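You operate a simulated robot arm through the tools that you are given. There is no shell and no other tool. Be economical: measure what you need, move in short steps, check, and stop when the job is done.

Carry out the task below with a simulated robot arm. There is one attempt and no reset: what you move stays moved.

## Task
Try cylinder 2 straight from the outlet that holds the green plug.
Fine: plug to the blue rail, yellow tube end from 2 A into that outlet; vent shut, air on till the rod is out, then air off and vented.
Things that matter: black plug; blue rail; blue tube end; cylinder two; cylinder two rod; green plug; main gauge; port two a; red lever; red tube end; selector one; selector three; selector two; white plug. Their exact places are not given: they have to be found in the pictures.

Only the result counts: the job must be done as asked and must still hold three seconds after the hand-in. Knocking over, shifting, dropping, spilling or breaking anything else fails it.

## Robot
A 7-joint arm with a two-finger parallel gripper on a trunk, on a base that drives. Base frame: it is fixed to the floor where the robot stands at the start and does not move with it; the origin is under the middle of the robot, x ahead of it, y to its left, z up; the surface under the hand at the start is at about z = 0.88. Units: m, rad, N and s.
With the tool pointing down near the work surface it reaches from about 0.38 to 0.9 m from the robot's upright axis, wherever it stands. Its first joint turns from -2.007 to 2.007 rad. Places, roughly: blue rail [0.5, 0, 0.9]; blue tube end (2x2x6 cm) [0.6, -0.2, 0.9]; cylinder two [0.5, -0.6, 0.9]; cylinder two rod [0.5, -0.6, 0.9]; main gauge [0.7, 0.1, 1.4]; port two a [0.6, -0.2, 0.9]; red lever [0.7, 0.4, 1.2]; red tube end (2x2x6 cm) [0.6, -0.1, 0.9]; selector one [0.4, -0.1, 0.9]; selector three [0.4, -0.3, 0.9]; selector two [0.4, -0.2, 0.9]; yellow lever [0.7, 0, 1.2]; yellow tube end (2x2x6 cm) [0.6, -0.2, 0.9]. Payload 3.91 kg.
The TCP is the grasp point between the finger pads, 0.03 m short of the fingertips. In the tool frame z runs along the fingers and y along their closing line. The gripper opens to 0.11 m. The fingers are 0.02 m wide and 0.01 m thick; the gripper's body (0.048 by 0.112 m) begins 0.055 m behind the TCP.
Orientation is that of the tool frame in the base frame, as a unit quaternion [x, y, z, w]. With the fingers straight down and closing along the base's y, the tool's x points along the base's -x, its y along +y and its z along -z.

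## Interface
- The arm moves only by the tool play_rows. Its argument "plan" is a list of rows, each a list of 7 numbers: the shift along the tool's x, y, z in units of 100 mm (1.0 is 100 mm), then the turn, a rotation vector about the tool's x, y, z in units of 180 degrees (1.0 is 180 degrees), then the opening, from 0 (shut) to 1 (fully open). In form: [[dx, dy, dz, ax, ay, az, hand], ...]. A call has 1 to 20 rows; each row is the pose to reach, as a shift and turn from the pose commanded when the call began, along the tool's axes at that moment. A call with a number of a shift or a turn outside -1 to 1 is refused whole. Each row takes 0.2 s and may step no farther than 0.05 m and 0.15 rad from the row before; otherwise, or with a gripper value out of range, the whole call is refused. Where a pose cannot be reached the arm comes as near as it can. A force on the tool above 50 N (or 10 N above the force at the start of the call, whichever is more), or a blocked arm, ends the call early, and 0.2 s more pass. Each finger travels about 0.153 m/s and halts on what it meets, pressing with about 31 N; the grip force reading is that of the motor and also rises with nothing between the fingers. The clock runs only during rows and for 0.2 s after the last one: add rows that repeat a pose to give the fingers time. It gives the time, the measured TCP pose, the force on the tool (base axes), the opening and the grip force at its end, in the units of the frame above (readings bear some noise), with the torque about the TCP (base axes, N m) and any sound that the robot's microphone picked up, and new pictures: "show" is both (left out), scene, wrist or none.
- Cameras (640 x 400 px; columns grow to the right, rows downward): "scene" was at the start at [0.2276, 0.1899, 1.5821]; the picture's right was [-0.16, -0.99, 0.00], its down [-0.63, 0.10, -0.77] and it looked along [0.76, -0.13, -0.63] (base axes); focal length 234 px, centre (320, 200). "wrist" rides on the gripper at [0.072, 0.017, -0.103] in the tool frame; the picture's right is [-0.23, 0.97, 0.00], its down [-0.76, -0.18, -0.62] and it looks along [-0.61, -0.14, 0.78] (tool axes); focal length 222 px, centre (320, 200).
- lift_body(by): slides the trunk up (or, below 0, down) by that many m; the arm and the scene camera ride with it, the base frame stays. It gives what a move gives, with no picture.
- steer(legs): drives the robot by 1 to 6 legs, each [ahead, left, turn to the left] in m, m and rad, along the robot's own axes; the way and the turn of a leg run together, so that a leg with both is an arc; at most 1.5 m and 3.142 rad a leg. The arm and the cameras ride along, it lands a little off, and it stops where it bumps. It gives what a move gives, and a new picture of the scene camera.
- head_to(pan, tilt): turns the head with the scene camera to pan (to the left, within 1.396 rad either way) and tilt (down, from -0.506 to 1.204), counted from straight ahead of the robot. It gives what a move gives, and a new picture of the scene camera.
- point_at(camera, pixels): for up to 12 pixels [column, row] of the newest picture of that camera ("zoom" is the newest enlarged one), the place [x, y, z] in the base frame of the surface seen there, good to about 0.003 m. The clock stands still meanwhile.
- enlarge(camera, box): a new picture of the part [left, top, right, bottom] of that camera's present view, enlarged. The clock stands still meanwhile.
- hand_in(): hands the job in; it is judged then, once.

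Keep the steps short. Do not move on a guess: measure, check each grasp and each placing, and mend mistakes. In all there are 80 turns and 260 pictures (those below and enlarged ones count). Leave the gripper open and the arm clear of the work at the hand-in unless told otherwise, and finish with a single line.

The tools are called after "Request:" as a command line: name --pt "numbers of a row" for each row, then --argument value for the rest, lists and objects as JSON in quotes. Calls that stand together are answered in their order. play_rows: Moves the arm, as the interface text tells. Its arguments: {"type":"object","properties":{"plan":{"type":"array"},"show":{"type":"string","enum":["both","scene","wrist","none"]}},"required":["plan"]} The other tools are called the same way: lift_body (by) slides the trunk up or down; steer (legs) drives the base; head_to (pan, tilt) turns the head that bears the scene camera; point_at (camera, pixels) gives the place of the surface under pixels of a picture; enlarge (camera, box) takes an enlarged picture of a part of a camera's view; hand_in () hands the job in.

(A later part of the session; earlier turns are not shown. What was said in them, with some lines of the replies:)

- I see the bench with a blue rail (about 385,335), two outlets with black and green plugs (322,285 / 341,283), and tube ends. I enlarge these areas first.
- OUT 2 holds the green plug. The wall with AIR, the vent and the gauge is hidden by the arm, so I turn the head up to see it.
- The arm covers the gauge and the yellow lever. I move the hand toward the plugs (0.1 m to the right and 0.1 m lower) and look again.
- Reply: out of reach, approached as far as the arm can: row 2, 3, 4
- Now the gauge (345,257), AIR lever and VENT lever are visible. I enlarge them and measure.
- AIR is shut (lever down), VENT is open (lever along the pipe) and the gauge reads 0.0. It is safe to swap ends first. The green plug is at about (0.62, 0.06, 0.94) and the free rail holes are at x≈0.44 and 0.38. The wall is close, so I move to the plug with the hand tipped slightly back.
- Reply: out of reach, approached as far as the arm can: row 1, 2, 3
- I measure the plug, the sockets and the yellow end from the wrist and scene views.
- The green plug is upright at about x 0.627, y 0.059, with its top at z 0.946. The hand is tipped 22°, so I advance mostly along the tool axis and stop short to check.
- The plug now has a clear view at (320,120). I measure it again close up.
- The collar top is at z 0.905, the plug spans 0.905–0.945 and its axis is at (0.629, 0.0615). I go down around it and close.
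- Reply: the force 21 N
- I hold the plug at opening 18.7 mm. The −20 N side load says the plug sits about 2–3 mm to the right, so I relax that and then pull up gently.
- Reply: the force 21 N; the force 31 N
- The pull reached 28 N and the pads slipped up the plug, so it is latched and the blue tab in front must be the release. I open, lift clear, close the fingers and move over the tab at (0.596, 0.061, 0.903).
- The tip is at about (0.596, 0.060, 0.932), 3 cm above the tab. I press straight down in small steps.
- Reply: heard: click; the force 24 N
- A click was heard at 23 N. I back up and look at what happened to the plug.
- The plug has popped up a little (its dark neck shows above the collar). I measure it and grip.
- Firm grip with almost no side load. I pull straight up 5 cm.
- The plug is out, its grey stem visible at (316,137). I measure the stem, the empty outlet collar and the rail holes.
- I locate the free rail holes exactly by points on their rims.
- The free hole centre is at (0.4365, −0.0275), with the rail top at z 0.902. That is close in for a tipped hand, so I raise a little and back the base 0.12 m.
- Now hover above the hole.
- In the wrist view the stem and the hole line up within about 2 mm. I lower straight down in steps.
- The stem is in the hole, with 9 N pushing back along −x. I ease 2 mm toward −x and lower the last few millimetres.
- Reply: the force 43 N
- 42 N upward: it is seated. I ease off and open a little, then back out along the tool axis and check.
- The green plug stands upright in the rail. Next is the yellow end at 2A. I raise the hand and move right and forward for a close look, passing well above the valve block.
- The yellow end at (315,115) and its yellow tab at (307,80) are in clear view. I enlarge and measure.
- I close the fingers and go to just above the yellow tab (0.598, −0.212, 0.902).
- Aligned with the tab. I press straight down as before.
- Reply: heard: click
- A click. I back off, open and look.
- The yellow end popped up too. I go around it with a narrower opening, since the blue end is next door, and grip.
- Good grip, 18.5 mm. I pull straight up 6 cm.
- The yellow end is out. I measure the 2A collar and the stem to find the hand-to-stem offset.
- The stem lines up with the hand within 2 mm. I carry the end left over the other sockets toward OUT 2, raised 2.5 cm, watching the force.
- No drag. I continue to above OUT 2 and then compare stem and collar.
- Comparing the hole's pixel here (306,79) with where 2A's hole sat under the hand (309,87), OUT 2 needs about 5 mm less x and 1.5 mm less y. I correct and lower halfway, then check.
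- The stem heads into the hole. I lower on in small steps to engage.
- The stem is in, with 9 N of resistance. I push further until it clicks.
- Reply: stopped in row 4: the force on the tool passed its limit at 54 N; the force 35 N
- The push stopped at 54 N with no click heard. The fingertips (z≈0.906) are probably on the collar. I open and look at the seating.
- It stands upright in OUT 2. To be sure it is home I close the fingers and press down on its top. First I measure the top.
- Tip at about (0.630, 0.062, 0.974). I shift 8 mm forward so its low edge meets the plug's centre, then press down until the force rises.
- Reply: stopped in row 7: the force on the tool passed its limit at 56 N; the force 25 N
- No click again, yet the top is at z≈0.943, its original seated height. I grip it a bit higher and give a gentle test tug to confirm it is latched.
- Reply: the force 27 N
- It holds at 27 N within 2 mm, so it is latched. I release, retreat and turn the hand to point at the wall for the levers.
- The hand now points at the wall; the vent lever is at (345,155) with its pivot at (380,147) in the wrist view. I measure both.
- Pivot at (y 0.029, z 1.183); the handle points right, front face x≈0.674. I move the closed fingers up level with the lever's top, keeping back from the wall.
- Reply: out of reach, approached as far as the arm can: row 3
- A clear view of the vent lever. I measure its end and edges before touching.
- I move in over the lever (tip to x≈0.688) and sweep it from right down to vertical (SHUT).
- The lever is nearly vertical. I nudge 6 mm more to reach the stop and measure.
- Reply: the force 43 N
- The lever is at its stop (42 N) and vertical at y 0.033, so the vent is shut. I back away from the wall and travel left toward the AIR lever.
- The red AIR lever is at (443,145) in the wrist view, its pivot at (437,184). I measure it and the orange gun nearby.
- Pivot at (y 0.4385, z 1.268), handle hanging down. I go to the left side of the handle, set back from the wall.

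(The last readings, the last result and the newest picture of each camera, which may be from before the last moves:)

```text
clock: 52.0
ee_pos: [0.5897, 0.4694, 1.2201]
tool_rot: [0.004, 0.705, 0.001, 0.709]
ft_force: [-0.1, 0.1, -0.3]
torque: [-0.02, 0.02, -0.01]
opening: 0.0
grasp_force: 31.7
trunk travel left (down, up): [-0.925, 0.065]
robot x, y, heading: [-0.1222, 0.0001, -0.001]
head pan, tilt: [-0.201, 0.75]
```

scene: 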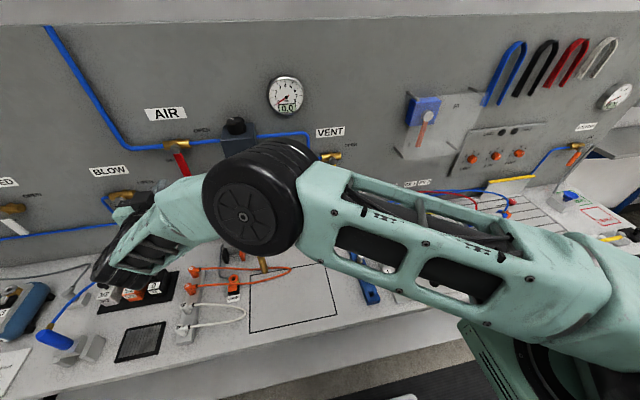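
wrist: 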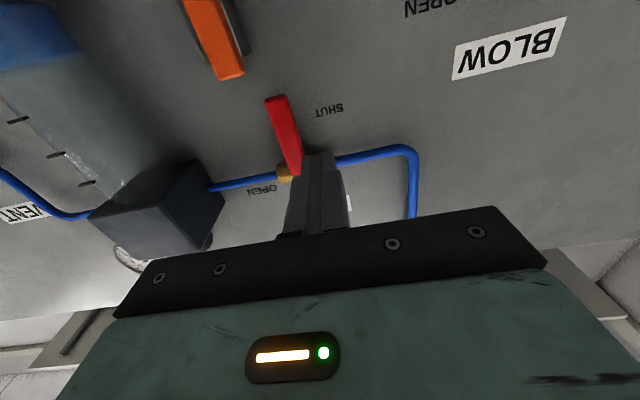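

I move in beside the handle and sweep it right and up to OPEN.

Request:
play_rows --pt "0 0 0.35 0 0 0 0" --pt "0 0 0.68 0 0 0 0" --pt "0.005 -0.135 0.68 0 0 0 0" --pt "0.032 -0.27 0.68 0 0 0 0" --pt "0.023 -0.408 0.68 0 0 0 0" --pt "-0.021 -0.539 0.68 0 0 0 0" --pt "-0.098 -0.653 0.68 0 0 0 0" --pt "-0.202 -0.744 0.68 0 0 0 0" --pt "-0.325 -0.805 0.68 0 0 0 0" --pt "-0.378 -0.82 0.68 0 0 0 0"

Request:
enlarge --camera "scene" --box '[240, 60, 340, 120]'

```text
clock: 54.2
ee_pos: [0.6575, 0.387, 1.2515]
tool_rot: [0.0, 0.71, 0.0, 0.705]
ft_force: [2.5, 8.1, -25.0]
torque: [-0.15, 0.43, 0.38]
opening: 0.0
grasp_force: 30.8
trunk travel left (down, up): [-0.925, 0.065]
robot x, y, heading: [-0.1196, 0.0025, -0.004]
head pan, tilt: [-0.201, 0.75]
```

scene: 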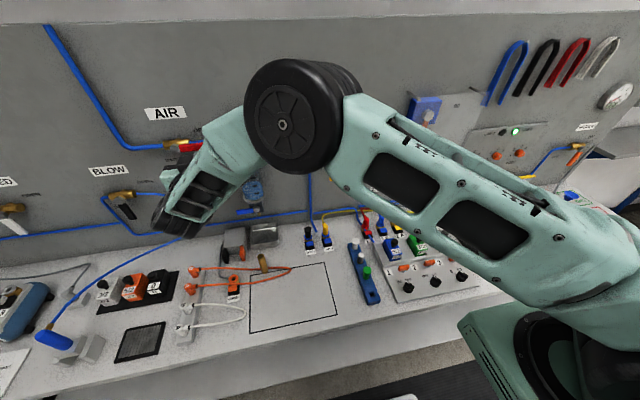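
wrist: 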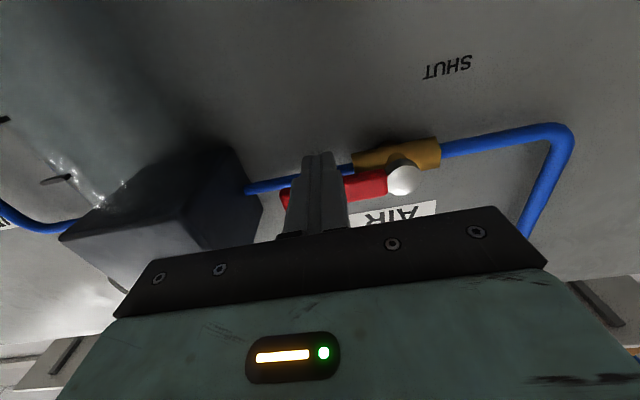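

```text
6.40 times, centred on (290, 90) of scene
```

zoom: 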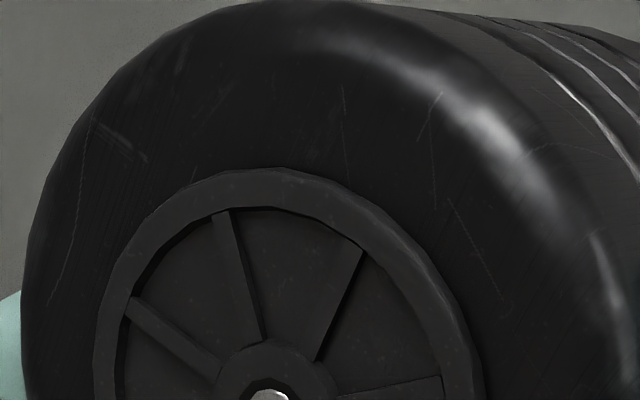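

The red lever is horizontal at OPEN and a green lamp has lit on the right-hand panel. I back off and turn the head to see the gauge and the cylinder rod.

Request:
play_rows --pt "0.1 0 0 0 0 0 0" --pt "0.1 0 -0.4 0 0 0 0" --pt "0.1 0 -0.8 0 0 0 0" --show "none"

Request:
head_to --pan -0.75 --tilt 0.6

```text
clock: 55.0
ee_pos: [0.5785, 0.3853, 1.2479]
tool_rot: [0.003, 0.705, 0.001, 0.709]
ft_force: [-0.7, -0.4, -0.4]
torque: [-0.01, -0.03, 0.01]
opening: 0.0
grasp_force: 30.6
trunk travel left (down, up): [-0.925, 0.065]
robot x, y, heading: [-0.1226, 0.0006, -0.005]
head pan, tilt: [-0.201, 0.75]
```

```text
clock: 56.0
ee_pos: [0.5771, 0.3854, 1.2473]
tool_rot: [0.003, 0.705, 0.002, 0.709]
ft_force: [-0.3, 0.3, 0.0]
torque: [0.01, 0.0, 0.01]
opening: 0.0003
grasp_force: 31.6
trunk travel left (down, up): [-0.925, 0.065]
robot x, y, heading: [-0.123, 0.0031, -0.004]
head pan, tilt: [-0.75, 0.6]
```

scene: 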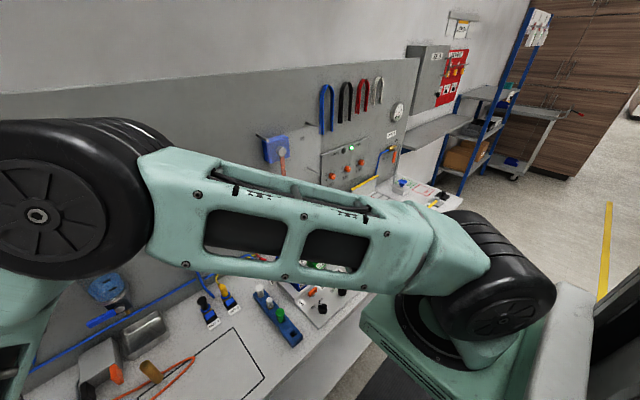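

Request:
enlarge --camera "scene" --box '[300, 120, 460, 220]'

Request:
enlarge --camera "scene" --box '[290, 225, 380, 285]'

```text
4.00 times, centred on (380, 170) of scene
```

zoom: 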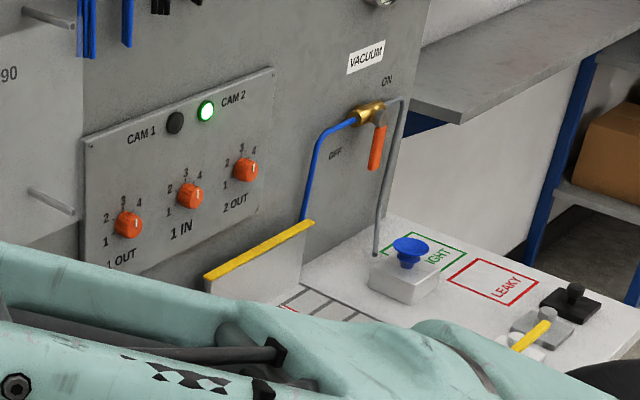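

```text
6.67 times, centred on (335, 255) of scene
```

zoom: 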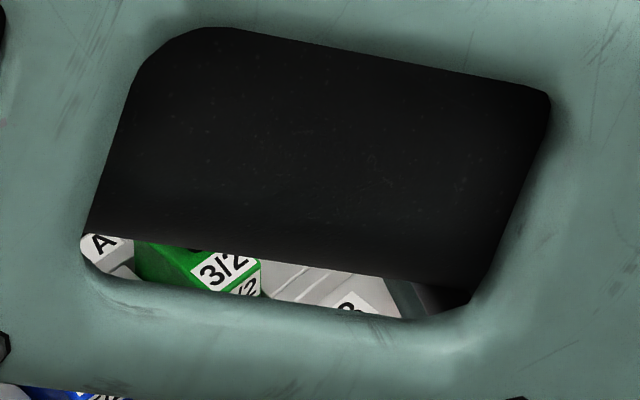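

The CAM 2 lamp is lit, but the arm blocks the rod itself. I move the hand back toward the middle at a safe distance from the wall so that the elbow clears the view.

Request:
play_rows --pt "0.1 -0.4 -0.15 0 0 0 0" --pt "0.2 -0.8 -0.15 0 0 0 0" --pt "0.3 -1 -0.15 0 0 0 0" --show "none"

Request:
play_rows --pt "0 -0.4 0 0 0 0 0" --pt "0 -0.8 0 0 0 0 0" --pt "0 -1 0 0 0 0 0" --show "none"

Request:
play_rows --pt "0 -0.4 0 0 0 0 0" --pt "0 -0.8 0 0 0 0 0" --pt "0 -1 0 0 0 0 0" --show "none"

Request:
head_to --pan -0.4 --tilt 0.65

```text
clock: 56.8
ee_pos: [0.5645, 0.2856, 1.2155]
tool_rot: [0.003, 0.706, 0.0, 0.708]
ft_force: [0.7, 0.4, 0.1]
torque: [0.0, -0.01, 0.01]
opening: 0.0001
grasp_force: 30.5
trunk travel left (down, up): [-0.925, 0.065]
robot x, y, heading: [-0.1192, 0.0016, -0.01]
head pan, tilt: [-0.75, 0.6]
```

```text
clock: 57.6
ee_pos: [0.5648, 0.1871, 1.2151]
tool_rot: [0.002, 0.706, 0.002, 0.709]
ft_force: [-0.1, -0.2, 0.0]
torque: [-0.02, 0.01, 0.01]
opening: 0.0004
grasp_force: 31.1
trunk travel left (down, up): [-0.925, 0.065]
robot x, y, heading: [-0.1217, 0.004, -0.0]
head pan, tilt: [-0.75, 0.6]
```

```text
clock: 58.4
ee_pos: [0.562, 0.0858, 1.2144]
tool_rot: [0.003, 0.706, 0.0, 0.708]
ft_force: [0.3, -0.6, -1.0]
torque: [0.02, 0.0, 0.01]
opening: 0.0001
grasp_force: 30.6
trunk travel left (down, up): [-0.925, 0.065]
robot x, y, heading: [-0.1242, -0.0043, -0.002]
head pan, tilt: [-0.75, 0.6]
```

```text
clock: 59.2
ee_pos: [0.5617, 0.0856, 1.2146]
tool_rot: [0.003, 0.706, 0.001, 0.709]
ft_force: [0.0, -0.3, 0.8]
torque: [-0.03, -0.01, 0.01]
opening: 0.0002
grasp_force: 31.1
trunk travel left (down, up): [-0.925, 0.065]
robot x, y, heading: [-0.1203, -0.001, -0.006]
head pan, tilt: [-0.4, 0.649]
```

scene: 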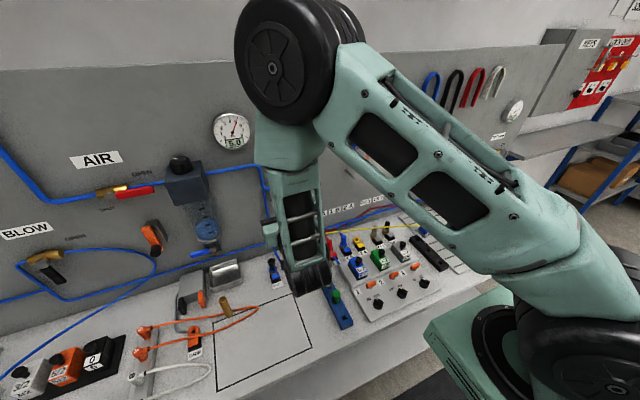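

The gauge reads about 5 and the red lever is open. I shift another 0.1 m right to free the view of the cylinder.

Request:
play_rows --pt "0 -0.4 0 0 0 0 0" --pt "0 -0.8 0 0 0 0 0" --pt "0 -1 0 0 0 0 0" --show "none"

Request:
play_rows --pt "0 -0.4 0 0 0 0 0" --pt "0 -0.8 0 0 0 0 0" --pt "0 -1 0 0 0 0 0"

Request:
enlarge --camera "scene" --box '[360, 180, 520, 280]'

Request:
enlarge --camera "scene" --box '[200, 100, 280, 160]'

```text
clock: 60.0
ee_pos: [0.5617, -0.0123, 1.2125]
tool_rot: [0.002, 0.706, 0.002, 0.708]
ft_force: [0.2, 0.9, 0.9]
torque: [-0.01, 0.0, 0.02]
opening: 0.0002
grasp_force: 31.2
trunk travel left (down, up): [-0.925, 0.065]
robot x, y, heading: [-0.1244, 0.002, -0.004]
head pan, tilt: [-0.4, 0.649]
```

```text
clock: 60.8
ee_pos: [0.563, -0.1118, 1.2142]
tool_rot: [0.003, 0.706, 0.001, 0.708]
ft_force: [0.6, 0.4, 0.6]
torque: [-0.01, 0.04, 0.01]
opening: 0.0
grasp_force: 31.0
trunk travel left (down, up): [-0.925, 0.065]
robot x, y, heading: [-0.1224, 0.0017, -0.005]
head pan, tilt: [-0.4, 0.649]
```

scene: 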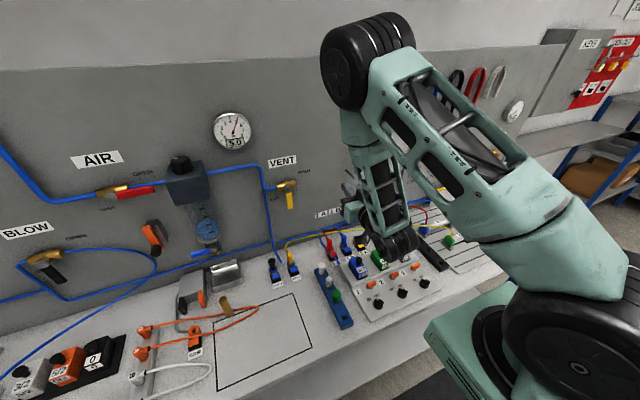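
wrist: 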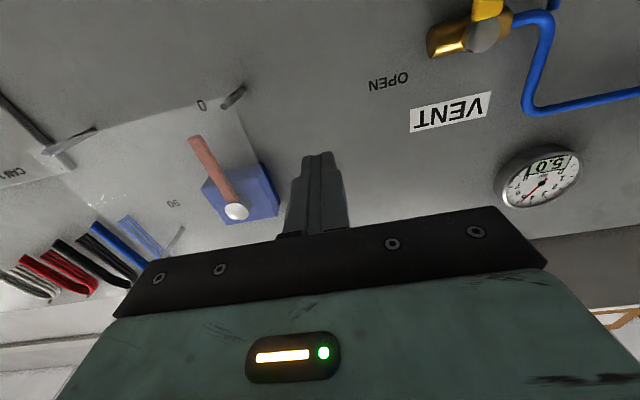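

```text
4.00 times, centred on (440, 230) of scene
```

zoom: 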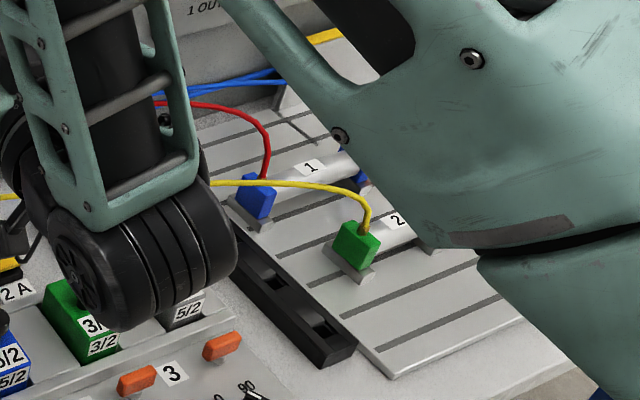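

```text
6.67 times, centred on (240, 130) of scene
```

zoom: 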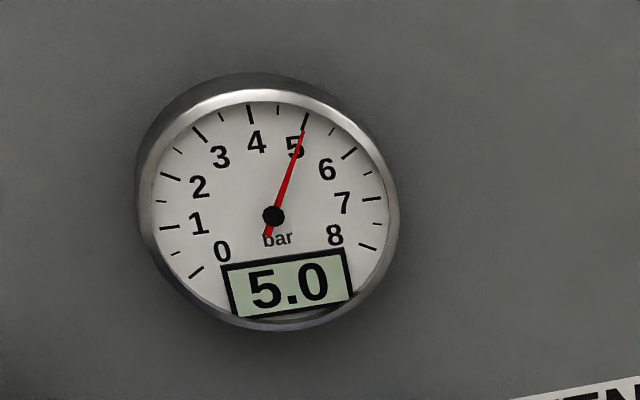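

5.0 bar on the gauge, but the rod is still hidden behind the shoulder. I tilt the hand down again and move right, well above the bench, so the wrist camera sees cylinder 2.

Request:
play_rows --pt "0 -0.12 -0.05 0 0.046 0 0" --pt "0 -0.25 -0.1 0 0.092 0 0" --pt "0 -0.37 -0.15 0 0.138 0 0" --pt "0 -0.5 -0.2 0 0.184 0 0" --pt "0 -0.62 -0.25 0 0.23 0 0" --pt "0 -0.75 -0.3 0 0.276 0 0" --pt "0 -0.87 -0.35 0 0.322 0 0" --pt "0 -1 -0.4 0 0.37 0 0" --show "none"

Request:
play_rows --pt "0 -0.4 0 0 0 0 0" --pt "0 -0.8 0 0 0 0 0" --pt "0 -1 0 0 0 0 0"

```text
clock: 62.6
ee_pos: [0.5218, -0.2141, 1.2139]
tool_rot: [0.002, 0.979, 0.001, 0.205]
ft_force: [-0.2, -1.5, 0.8]
torque: [0.09, -0.06, 0.03]
opening: 0.0
grasp_force: 31.4
out of reach, approached as far as the arm can: row 1, 2, 3, 4
trunk travel left (down, up): [-0.925, 0.065]
robot x, y, heading: [-0.125, -0.0039, -0.004]
head pan, tilt: [-0.4, 0.649]
```

```text
clock: 63.4
ee_pos: [0.5219, -0.3122, 1.2127]
tool_rot: [0.002, 0.979, 0.002, 0.204]
ft_force: [0.2, 1.1, -0.2]
torque: [0.0, 0.01, 0.02]
opening: 0.0003
grasp_force: 30.7
trunk travel left (down, up): [-0.925, 0.065]
robot x, y, heading: [-0.1219, -0.002, -0.004]
head pan, tilt: [-0.4, 0.649]
```

scene: 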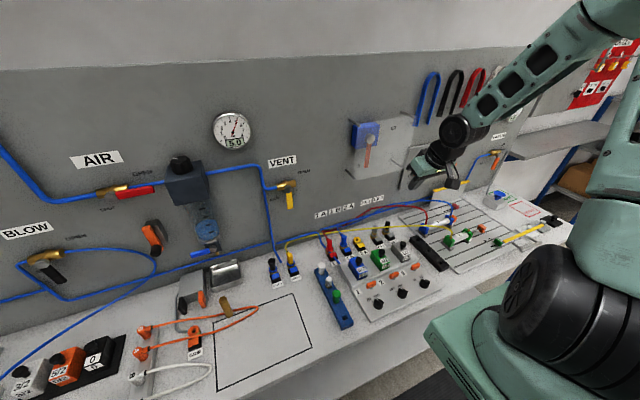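
wrist: 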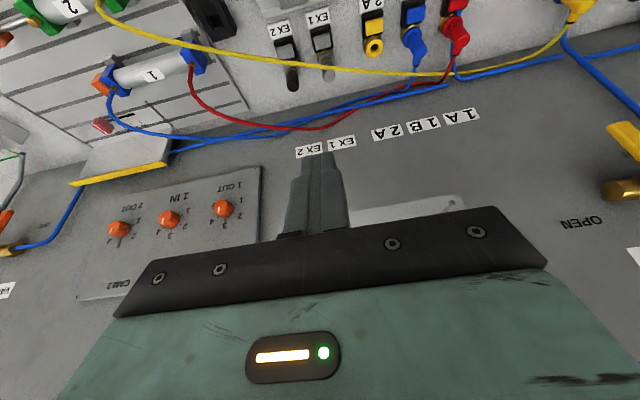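

Now the scene camera sees cylinder 2 clearly. I enlarge it.

Request:
enlarge --camera "scene" --box '[410, 180, 570, 280]'

```text
4.00 times, centred on (490, 230) of scene
```

zoom: 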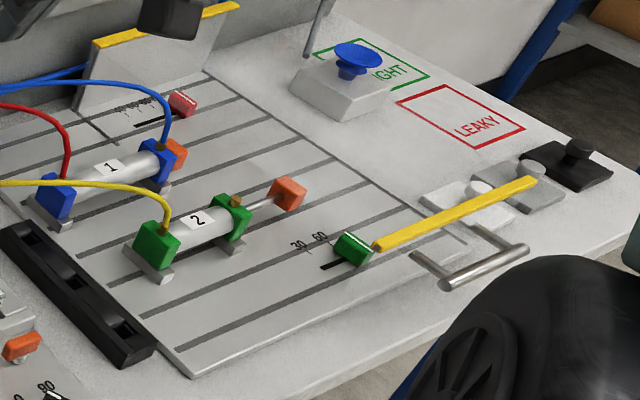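

The rod is visibly out. I check how far and whether it still moves.

Request:
point_at --camera "zoom" --pixels '[[155, 245], [235, 215], [287, 193], [280, 198], [265, 200]]'

Request:
play_rows --pt "0 0 0 0 0 0 0" --pt "0 0 0 0 0 0 0" --pt "0 0 0 0 0 0 0" --pt "0 0 0 0 0 0 0" --pt "0 0 0 0 0 0 0" --pt "0 0 0 0 0 0 0" --pt "0 0 0 0 0 0 0" --pt "0 0 0 0 0 0 0" --pt "0 0 0 0 0 0 0" --pt "0 0 0 0 0 0 0" --show "scene"

Request:
enlarge --camera "scene" --box '[410, 180, 570, 280]'

Request:
point_at --camera "zoom" --pixels '[[235, 215], [287, 193], [280, 198], [265, 200]]'

```text
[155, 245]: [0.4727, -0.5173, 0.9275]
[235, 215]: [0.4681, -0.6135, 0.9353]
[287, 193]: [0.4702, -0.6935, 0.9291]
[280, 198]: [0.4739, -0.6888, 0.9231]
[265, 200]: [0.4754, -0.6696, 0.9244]
```

```text
clock: 65.6
ee_pos: [0.5207, -0.3112, 1.2124]
tool_rot: [0.002, 0.979, 0.002, 0.206]
ft_force: [0.9, -0.1, -0.6]
torque: [-0.04, 0.05, -0.02]
opening: 0.0
grasp_force: 31.1
trunk travel left (down, up): [-0.925, 0.065]
robot x, y, heading: [-0.1197, -0.0007, -0.005]
head pan, tilt: [-0.4, 0.649]
```

scene: 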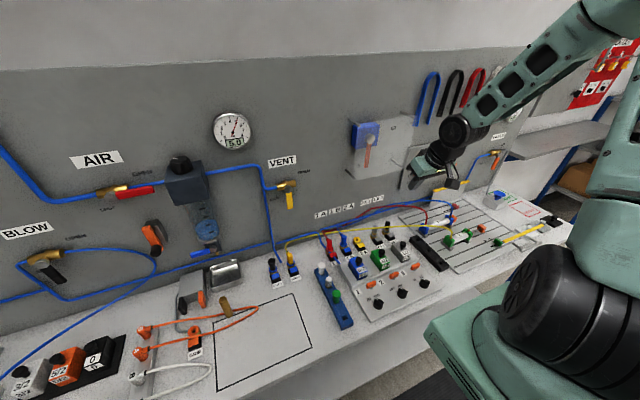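

```text
4.00 times, centred on (490, 230) of scene
```

zoom: 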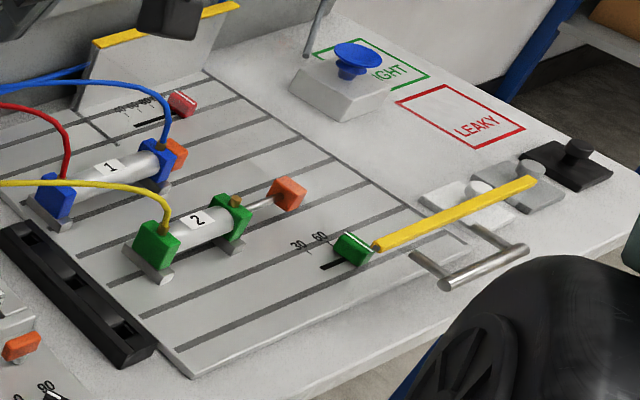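

```text
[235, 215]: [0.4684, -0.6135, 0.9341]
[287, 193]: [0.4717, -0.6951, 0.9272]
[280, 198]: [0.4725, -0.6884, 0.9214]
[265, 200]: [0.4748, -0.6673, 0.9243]
```

The rod stands still, about 50 mm out, so it is fully extended. Now AIR off: I travel back left, turning the hand to face the wall.

Request:
play_rows --pt "0 0.4 0 0 0 0 0" --pt "0 0.8 0 0 0 0 0" --pt "0 1 0 0 0 0 0" --show "none"

Request:
play_rows --pt "0 0.4 0 0 0 0 0" --pt "0 0.8 0 0 0 0 0" --pt "0 1 0 0 0 0 0" --show "none"

Request:
play_rows --pt "-0.05 0.12 0.02 0 -0.046 0 0" --pt "-0.1 0.25 0.04 0 -0.092 0 0" --pt "-0.15 0.37 0.06 0 -0.138 0 0" --pt "-0.2 0.5 0.08 0 -0.184 0 0" --pt "-0.25 0.62 0.1 0 -0.23 0 0" --pt "-0.3 0.75 0.12 0 -0.276 0 0" --pt "-0.35 0.87 0.14 0 -0.322 0 0" --pt "-0.37 1 0.16 0 -0.37 0 0" --show "wrist"

```text
clock: 66.4
ee_pos: [0.5206, -0.2136, 1.2125]
tool_rot: [0.002, 0.979, 0.001, 0.204]
ft_force: [-1.1, -0.4, -0.1]
torque: [0.0, -0.01, 0.01]
opening: 0.0
grasp_force: 30.7
trunk travel left (down, up): [-0.925, 0.065]
robot x, y, heading: [-0.1192, 0.0002, -0.001]
head pan, tilt: [-0.4, 0.649]
```

```text
clock: 67.2
ee_pos: [0.5215, -0.1122, 1.2135]
tool_rot: [0.002, 0.979, 0.003, 0.204]
ft_force: [0.9, -0.5, 0.7]
torque: [0.0, 0.02, 0.02]
opening: 0.0
grasp_force: 30.7
trunk travel left (down, up): [-0.925, 0.065]
robot x, y, heading: [-0.1249, 0.0005, -0.002]
head pan, tilt: [-0.4, 0.649]
```

```text
clock: 69.0
ee_pos: [0.5625, -0.0153, 1.2157]
tool_rot: [0.002, 0.706, 0.001, 0.709]
ft_force: [0.0, -0.4, 0.2]
torque: [0.02, 0.04, 0.0]
opening: 0.0
grasp_force: 31.2
out of reach, approached as far as the arm can: row 5
trunk travel left (down, up): [-0.925, 0.065]
robot x, y, heading: [-0.1239, 0.0018, -0.002]
head pan, tilt: [-0.4, 0.649]
```

wrist: 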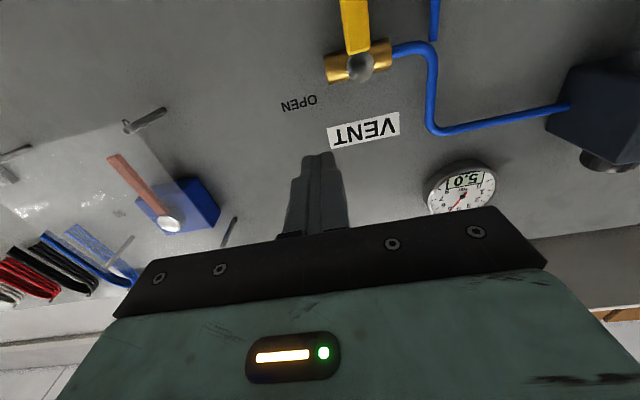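

The vent is still shut at 5.0 bar. I raise the trunk 5 cm and travel left to above the AIR handle.

Request:
lift_body --by 0.05

Request:
play_rows --pt "0 0.4 0 0 0 0 0" --pt "0 0.8 0 0 0 0 0" --pt "0 1 0 0 0 0 0" --show "none"

Request:
play_rows --pt "0 0.4 0 0 0 0 0" --pt "0 0.8 0 0 0 0 0" --pt "0 1 0 0 0 0 0" --show "none"

Request:
play_rows --pt "0 0.4 0 0 0 0 0" --pt "0 0.8 0 0 0 0 0" --pt "0 1 0 0 0 0 0" --show "none"

Request:
play_rows --pt "-0.1 0.4 0 0 0 0 0" --pt "-0.25 0.8 0 0 0 0 0" --pt "-0.37 1 0 0 0 0 0" --show "wrist"

```text
clock: 69.9
ee_pos: [0.563, -0.0142, 1.2647]
tool_rot: [0.004, 0.706, -0.001, 0.708]
ft_force: [0.6, -0.1, 0.9]
torque: [-0.03, -0.04, 0.0]
opening: 0.0
grasp_force: 31.0
trunk travel left (down, up): [-0.975, 0.015]
robot x, y, heading: [-0.1187, -0.0001, -0.004]
head pan, tilt: [-0.4, 0.649]
```

```text
clock: 70.7
ee_pos: [0.5626, 0.0854, 1.2655]
tool_rot: [0.003, 0.706, 0.001, 0.708]
ft_force: [1.0, -0.3, 0.8]
torque: [-0.02, -0.02, -0.02]
opening: 0.0
grasp_force: 31.2
trunk travel left (down, up): [-0.975, 0.015]
robot x, y, heading: [-0.1212, 0.0022, -0.006]
head pan, tilt: [-0.4, 0.649]
```

```text
clock: 71.5
ee_pos: [0.565, 0.1874, 1.2665]
tool_rot: [0.002, 0.706, 0.002, 0.708]
ft_force: [0.7, -0.3, -0.5]
torque: [-0.02, -0.01, 0.06]
opening: 0.0
grasp_force: 30.9
trunk travel left (down, up): [-0.975, 0.015]
robot x, y, heading: [-0.1219, -0.0037, 0.0]
head pan, tilt: [-0.4, 0.649]
```

```text
clock: 72.3
ee_pos: [0.5645, 0.2859, 1.2662]
tool_rot: [0.003, 0.705, 0.002, 0.709]
ft_force: [-0.6, -0.2, -0.3]
torque: [-0.02, -0.04, 0.0]
opening: 0.0
grasp_force: 30.8
trunk travel left (down, up): [-0.975, 0.015]
robot x, y, heading: [-0.1219, -0.0005, -0.003]
head pan, tilt: [-0.4, 0.649]
```

```text
clock: 73.1
ee_pos: [0.5626, 0.387, 1.3045]
tool_rot: [0.003, 0.706, 0.0, 0.708]
ft_force: [-0.8, 0.1, -0.3]
torque: [0.01, -0.01, -0.02]
opening: 0.0001
grasp_force: 30.8
trunk travel left (down, up): [-0.975, 0.015]
robot x, y, heading: [-0.1175, -0.0003, -0.003]
head pan, tilt: [-0.4, 0.649]
```

wrist: 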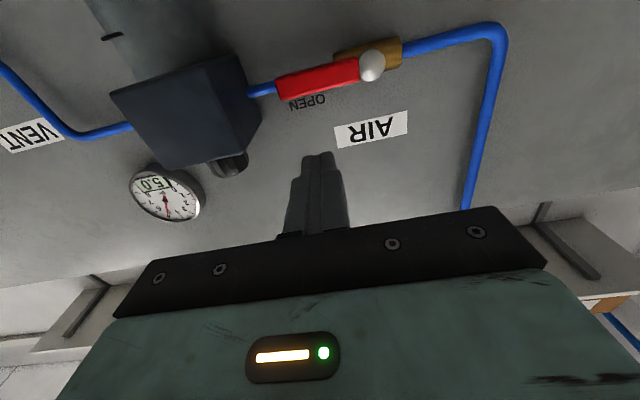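

The red handle is horizontal below the fingertips. I move in above it and sweep it down to SHUT.

Request:
play_rows --pt "0 0 0.45 0 0 0 0" --pt "0 0 0.9 0 0 0 0" --pt "0 0.01 0.95 0 0 0 0" --pt "0.177 0.02 0.95 0 0 0 0" --pt "0.312 -0.007 0.95 0 0 0 0" --pt "0.45 0.002 0.95 0 0 0 0" --pt "0.581 0.046 0.95 0 0 0 0" --pt "0.695 0.123 0.95 0 0 0 0" --pt "0.786 0.227 0.95 0 0 0 0" --pt "0.847 0.35 0.95 0 0 0 0" --pt "0.847 0.39 0.95 0 0 0 0" --show "wrist"

```text
clock: 75.5
ee_pos: [0.661, 0.4206, 1.2202]
tool_rot: [0.006, 0.705, -0.001, 0.709]
ft_force: [-9.7, -21.9, 3.0]
torque: [0.21, -0.11, -0.23]
opening: 0.0001
grasp_force: 30.6
trunk travel left (down, up): [-0.975, 0.015]
robot x, y, heading: [-0.1203, 0.0022, 0.001]
head pan, tilt: [-0.4, 0.649]
```

wrist: 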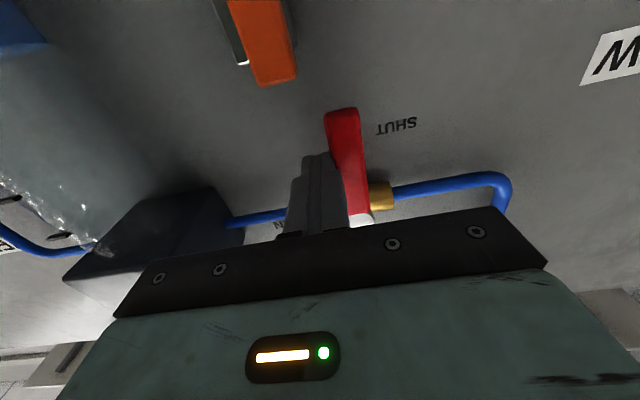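

The lever is down against its stop (22 N). I verify its line, then back off and travel to the vent's left side.

Request:
point_at --camera "wrist" --pixels '[[343, 118], [350, 160], [357, 200]]'

Request:
play_rows --pt "0 -0.15 0 0 0 0 0" --pt "0 -0.15 -0.4 0 0 0 0" --pt "0 -0.15 -0.8 0 0 0 0" --pt "0 -0.4 -0.98 0 0 0 0" --pt "0 -0.8 -0.98 0 0 0 0" --pt "0 -1 -0.98 0 0 0 0" --show "wrist"

```text
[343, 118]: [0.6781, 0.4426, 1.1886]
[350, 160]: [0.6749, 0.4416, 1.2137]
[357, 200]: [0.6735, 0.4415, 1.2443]
```

```text
clock: 76.9
ee_pos: [0.5604, 0.3246, 1.2176]
tool_rot: [0.002, 0.706, 0.002, 0.709]
ft_force: [0.6, 0.0, 0.1]
torque: [-0.02, 0.02, -0.02]
opening: 0.0
grasp_force: 30.1
trunk travel left (down, up): [-0.975, 0.015]
robot x, y, heading: [-0.1235, -0.001, -0.003]
head pan, tilt: [-0.4, 0.649]
```

wrist: 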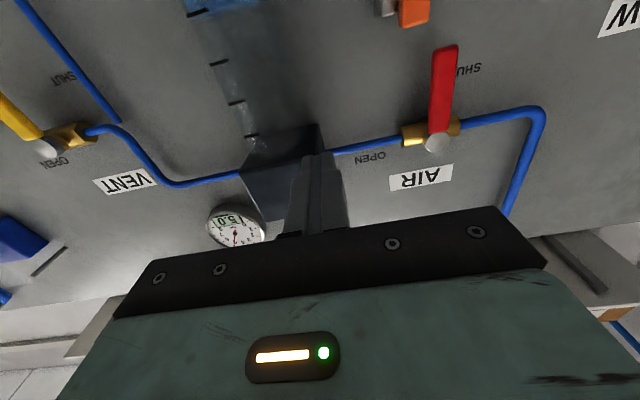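

AIR is shut and the gauge holds 5.0. I go to the left side of the vent handle.

Request:
play_rows --pt "0 -0.4 0 0 0 0 0" --pt "0 -0.8 0 0 0 0 0" --pt "0 -1 0 0 0 0 0" --show "none"

Request:
play_rows --pt "0.2 -0.4 0 0 0 0 0" --pt "0.4 -0.8 0 0 0 0 0" --pt "0.6 -1 0 0 0 0 0" --show "none"

Request:
play_rows --pt "0.13 -0.3 0 0 0 0 0" --pt "0.266 -0.59 0 0 0 0 0" --pt "0.266 -0.59 0.3 0 0 0 0" --show "wrist"

```text
clock: 77.7
ee_pos: [0.5617, 0.223, 1.2179]
tool_rot: [0.004, 0.706, 0.0, 0.709]
ft_force: [0.2, 0.2, -0.2]
torque: [0.01, -0.04, 0.03]
opening: 0.0001
grasp_force: 30.9
trunk travel left (down, up): [-0.975, 0.015]
robot x, y, heading: [-0.121, 0.0004, -0.006]
head pan, tilt: [-0.4, 0.649]
```

```text
clock: 78.5
ee_pos: [0.5621, 0.1257, 1.1597]
tool_rot: [0.002, 0.706, 0.002, 0.708]
ft_force: [0.9, 0.4, -0.1]
torque: [0.0, -0.04, 0.02]
opening: 0.0
grasp_force: 31.0
trunk travel left (down, up): [-0.975, 0.015]
robot x, y, heading: [-0.1226, -0.0019, -0.006]
head pan, tilt: [-0.4, 0.649]
```

```text
clock: 79.3
ee_pos: [0.5923, 0.0664, 1.1307]
tool_rot: [0.003, 0.706, 0.0, 0.708]
ft_force: [-1.0, -0.5, -0.3]
torque: [0.02, 0.01, 0.01]
opening: 0.0003
grasp_force: 31.2
trunk travel left (down, up): [-0.975, 0.015]
robot x, y, heading: [-0.12, 0.0, -0.003]
head pan, tilt: [-0.4, 0.649]
```

wrist: 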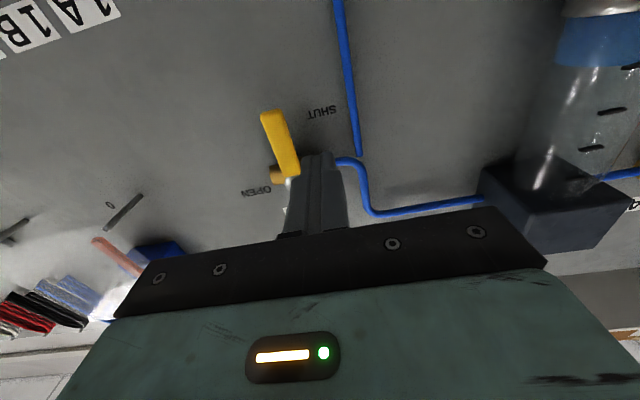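

I move in and sweep the yellow lever right and up to OPEN.

Request:
play_rows --pt "0 0 0.35 0 0 0 0" --pt "0 0 0.67 0 0 0 0" --pt "0 -0.175 0.67 0 0 0 0" --pt "0.027 -0.31 0.67 0 0 0 0" --pt "0.018 -0.448 0.67 0 0 0 0" --pt "-0.026 -0.579 0.67 0 0 0 0" --pt "-0.103 -0.693 0.67 0 0 0 0" --pt "-0.207 -0.784 0.67 0 0 0 0" --pt "-0.33 -0.845 0.67 0 0 0 0" --pt "-0.383 -0.86 0.67 0 0 0 0"

```text
clock: 81.5
ee_pos: [0.6581, -0.0174, 1.1618]
tool_rot: [0.001, 0.713, 0.002, 0.702]
ft_force: [4.1, 10.8, -49.4]
torque: [-0.22, 0.86, 0.33]
opening: 0.0
grasp_force: 31.1
trunk travel left (down, up): [-0.975, 0.015]
robot x, y, heading: [-0.1211, 0.0015, -0.005]
head pan, tilt: [-0.4, 0.649]
```

scene: 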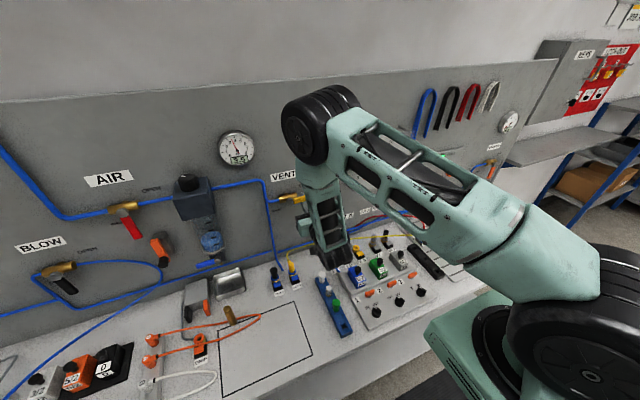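
wrist: 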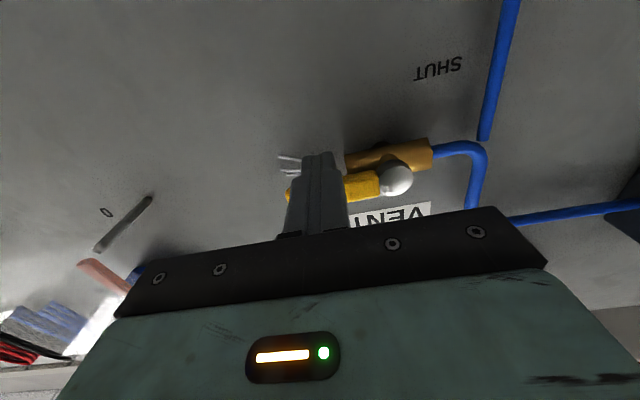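

The vent lever is at OPEN on its stop, and air streaks show beside the valve. I back away, open the gripper and check the gauge and lever.

Request:
play_rows --pt "0.15 0 0 0 0 0 0" --pt "0.15 0 -0.4 0 0 0 0" --pt "0.15 0 -0.8 0 0 0 0" --pt "0.15 -0.4 -0.95 0 0 0 0.3" --pt "0.1 -0.8 -0.95 0 0 0 0.6" --pt "0.1 -1 -0.95 0 0 0 1" --show "none"

Request:
play_rows --pt "-0.1 -0.12 -0.05 0 0.046 0 1" --pt "-0.2 -0.25 -0.1 0 0.092 0 1" --pt "-0.3 -0.37 -0.15 0 0.138 0 1" --pt "-0.35 -0.5 -0.2 0 0.184 0 1" --pt "-0.4 -0.62 -0.25 0 0.23 0 1" --pt "-0.4 -0.75 -0.3 0 0.276 0 1" --pt "-0.4 -0.87 -0.35 0 0.322 0 1" --pt "-0.4 -1 -0.4 0 0.37 0 1" --show "none"

Request:
play_rows --pt "0 -0.4 0 0 0 0 1" --pt "0 -0.8 0 0 0 0 1" --pt "0 -1 0 0 0 0 1" --show "scene"

Request:
enlarge --camera "scene" --box '[80, 100, 320, 250]'

Request:
enlarge --camera "scene" --box '[250, 190, 570, 340]'

```text
clock: 82.9
ee_pos: [0.5624, -0.1207, 1.1584]
tool_rot: [0.003, 0.705, 0.001, 0.709]
ft_force: [0.3, -0.5, -0.8]
torque: [0.01, 0.01, -0.03]
opening: 0.1101
grasp_force: 0.0
trunk travel left (down, up): [-0.975, 0.015]
robot x, y, heading: [-0.1178, -0.0006, -0.001]
head pan, tilt: [-0.4, 0.649]
```

```text
clock: 84.7
ee_pos: [0.524, -0.219, 1.199]
tool_rot: [0.002, 0.979, 0.002, 0.205]
ft_force: [0.0, -0.3, 0.5]
torque: [0.0, -0.01, -0.02]
opening: 0.11
grasp_force: 0.1
trunk travel left (down, up): [-0.975, 0.015]
robot x, y, heading: [-0.1159, -0.0019, -0.003]
head pan, tilt: [-0.4, 0.649]
```

```text
clock: 85.5
ee_pos: [0.5227, -0.3207, 1.1962]
tool_rot: [0.002, 0.979, 0.001, 0.205]
ft_force: [0.7, 0.0, -0.1]
torque: [-0.01, 0.02, 0.0]
opening: 0.11
grasp_force: 0.1
trunk travel left (down, up): [-0.975, 0.015]
robot x, y, heading: [-0.1225, -0.0013, -0.004]
head pan, tilt: [-0.4, 0.649]
```

scene: 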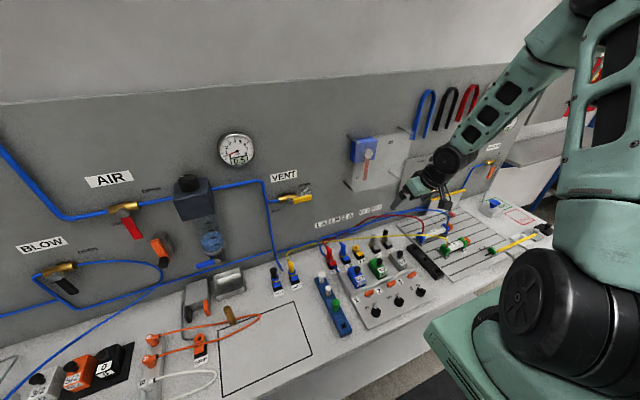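

```text
2.67 times, centred on (200, 175) of scene
```

zoom: 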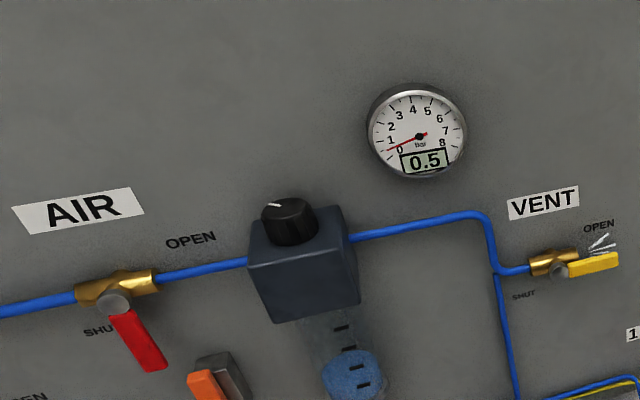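

```text
2.00 times, centred on (410, 265) of scene
```

zoom: 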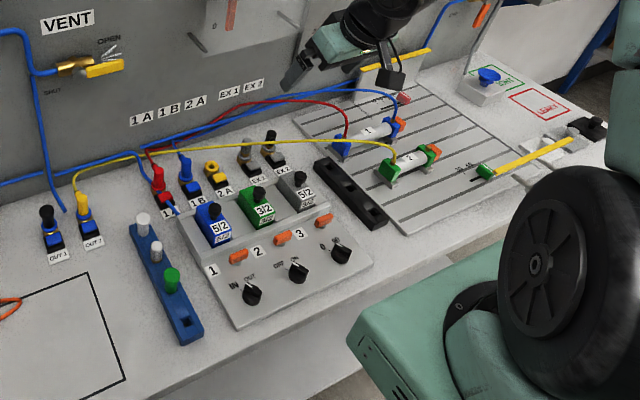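

The gauge is falling (0.5) and the rod has sprung back. I wait a few seconds and read it again.

Request:
play_rows --pt "0 0 0 0 0 0 1" --pt "0 0 0 0 0 0 1" --pt "0 0 0 0 0 0 1" --pt "0 0 0 0 0 0 1" --pt "0 0 0 0 0 0 1" --pt "0 0 0 0 0 0 1" --pt "0 0 0 0 0 0 1" --pt "0 0 0 0 0 0 1" --pt "0 0 0 0 0 0 1" --pt "0 0 0 0 0 0 1" --pt "0 0 0 0 0 0 1" --pt "0 0 0 0 0 0 1" --pt "0 0 0 0 0 0 1" --pt "0 0 0 0 0 0 1" --pt "0 0 0 0 0 0 1" --pt "0 0 0 0 0 0 1" --pt "0 0 0 0 0 0 1" --pt "0 0 0 0 0 0 1" --pt "0 0 0 0 0 0 1" --pt "0 0 0 0 0 0 1" --show "scene"

Request:
enlarge --camera "scene" --box '[80, 100, 320, 250]'

Request:
enlarge --camera "scene" --box '[250, 230, 410, 340]'

```text
clock: 89.7
ee_pos: [0.5226, -0.3213, 1.1959]
tool_rot: [0.001, 0.979, 0.003, 0.205]
ft_force: [0.8, -0.2, 0.1]
torque: [0.01, -0.01, 0.01]
opening: 0.11
grasp_force: 0.0
trunk travel left (down, up): [-0.975, 0.015]
robot x, y, heading: [-0.1202, 0.0008, -0.001]
head pan, tilt: [-0.4, 0.649]
```

scene: 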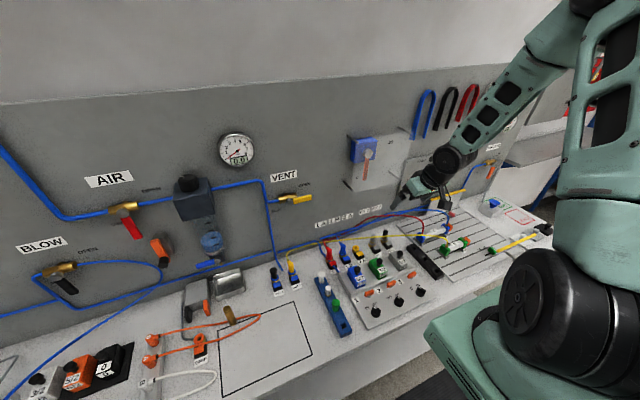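

```text
2.67 times, centred on (200, 175) of scene
```

zoom: 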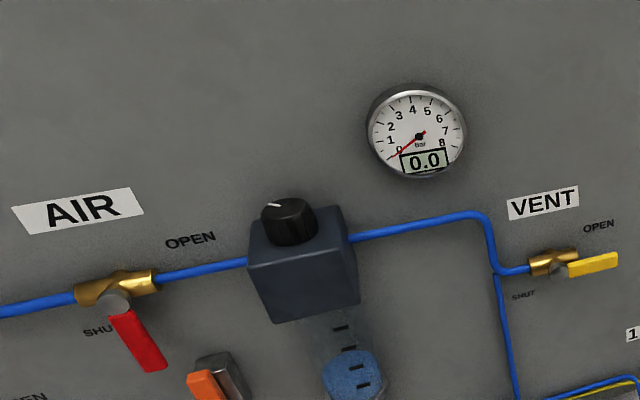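

```text
3.64 times, centred on (330, 285) of scene
```

zoom: 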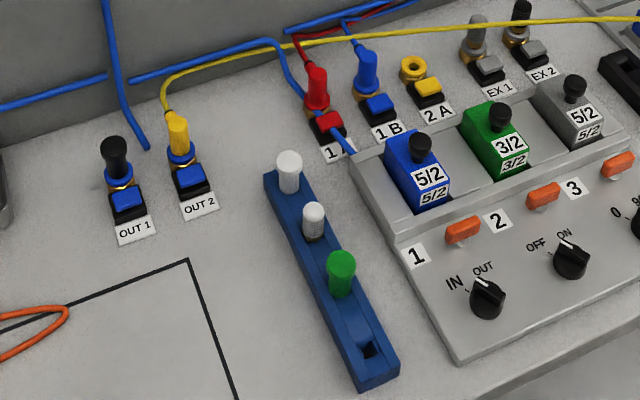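

The gauge is at 0.0, AIR is shut and VENT is open. The green plug is in the rail, the yellow end is in OUT 2, the gripper is open and the arm is clear. I hand in.

Request:
hand_in

```text
The job is handed in.
```

Cylinder 2 was tested straight from OUT 2: its rod came fully out at 5.0 bar, then the air was shut and vented to 0.0, leaving the green plug in the blue rail and the yellow tube end latched in OUT 2.
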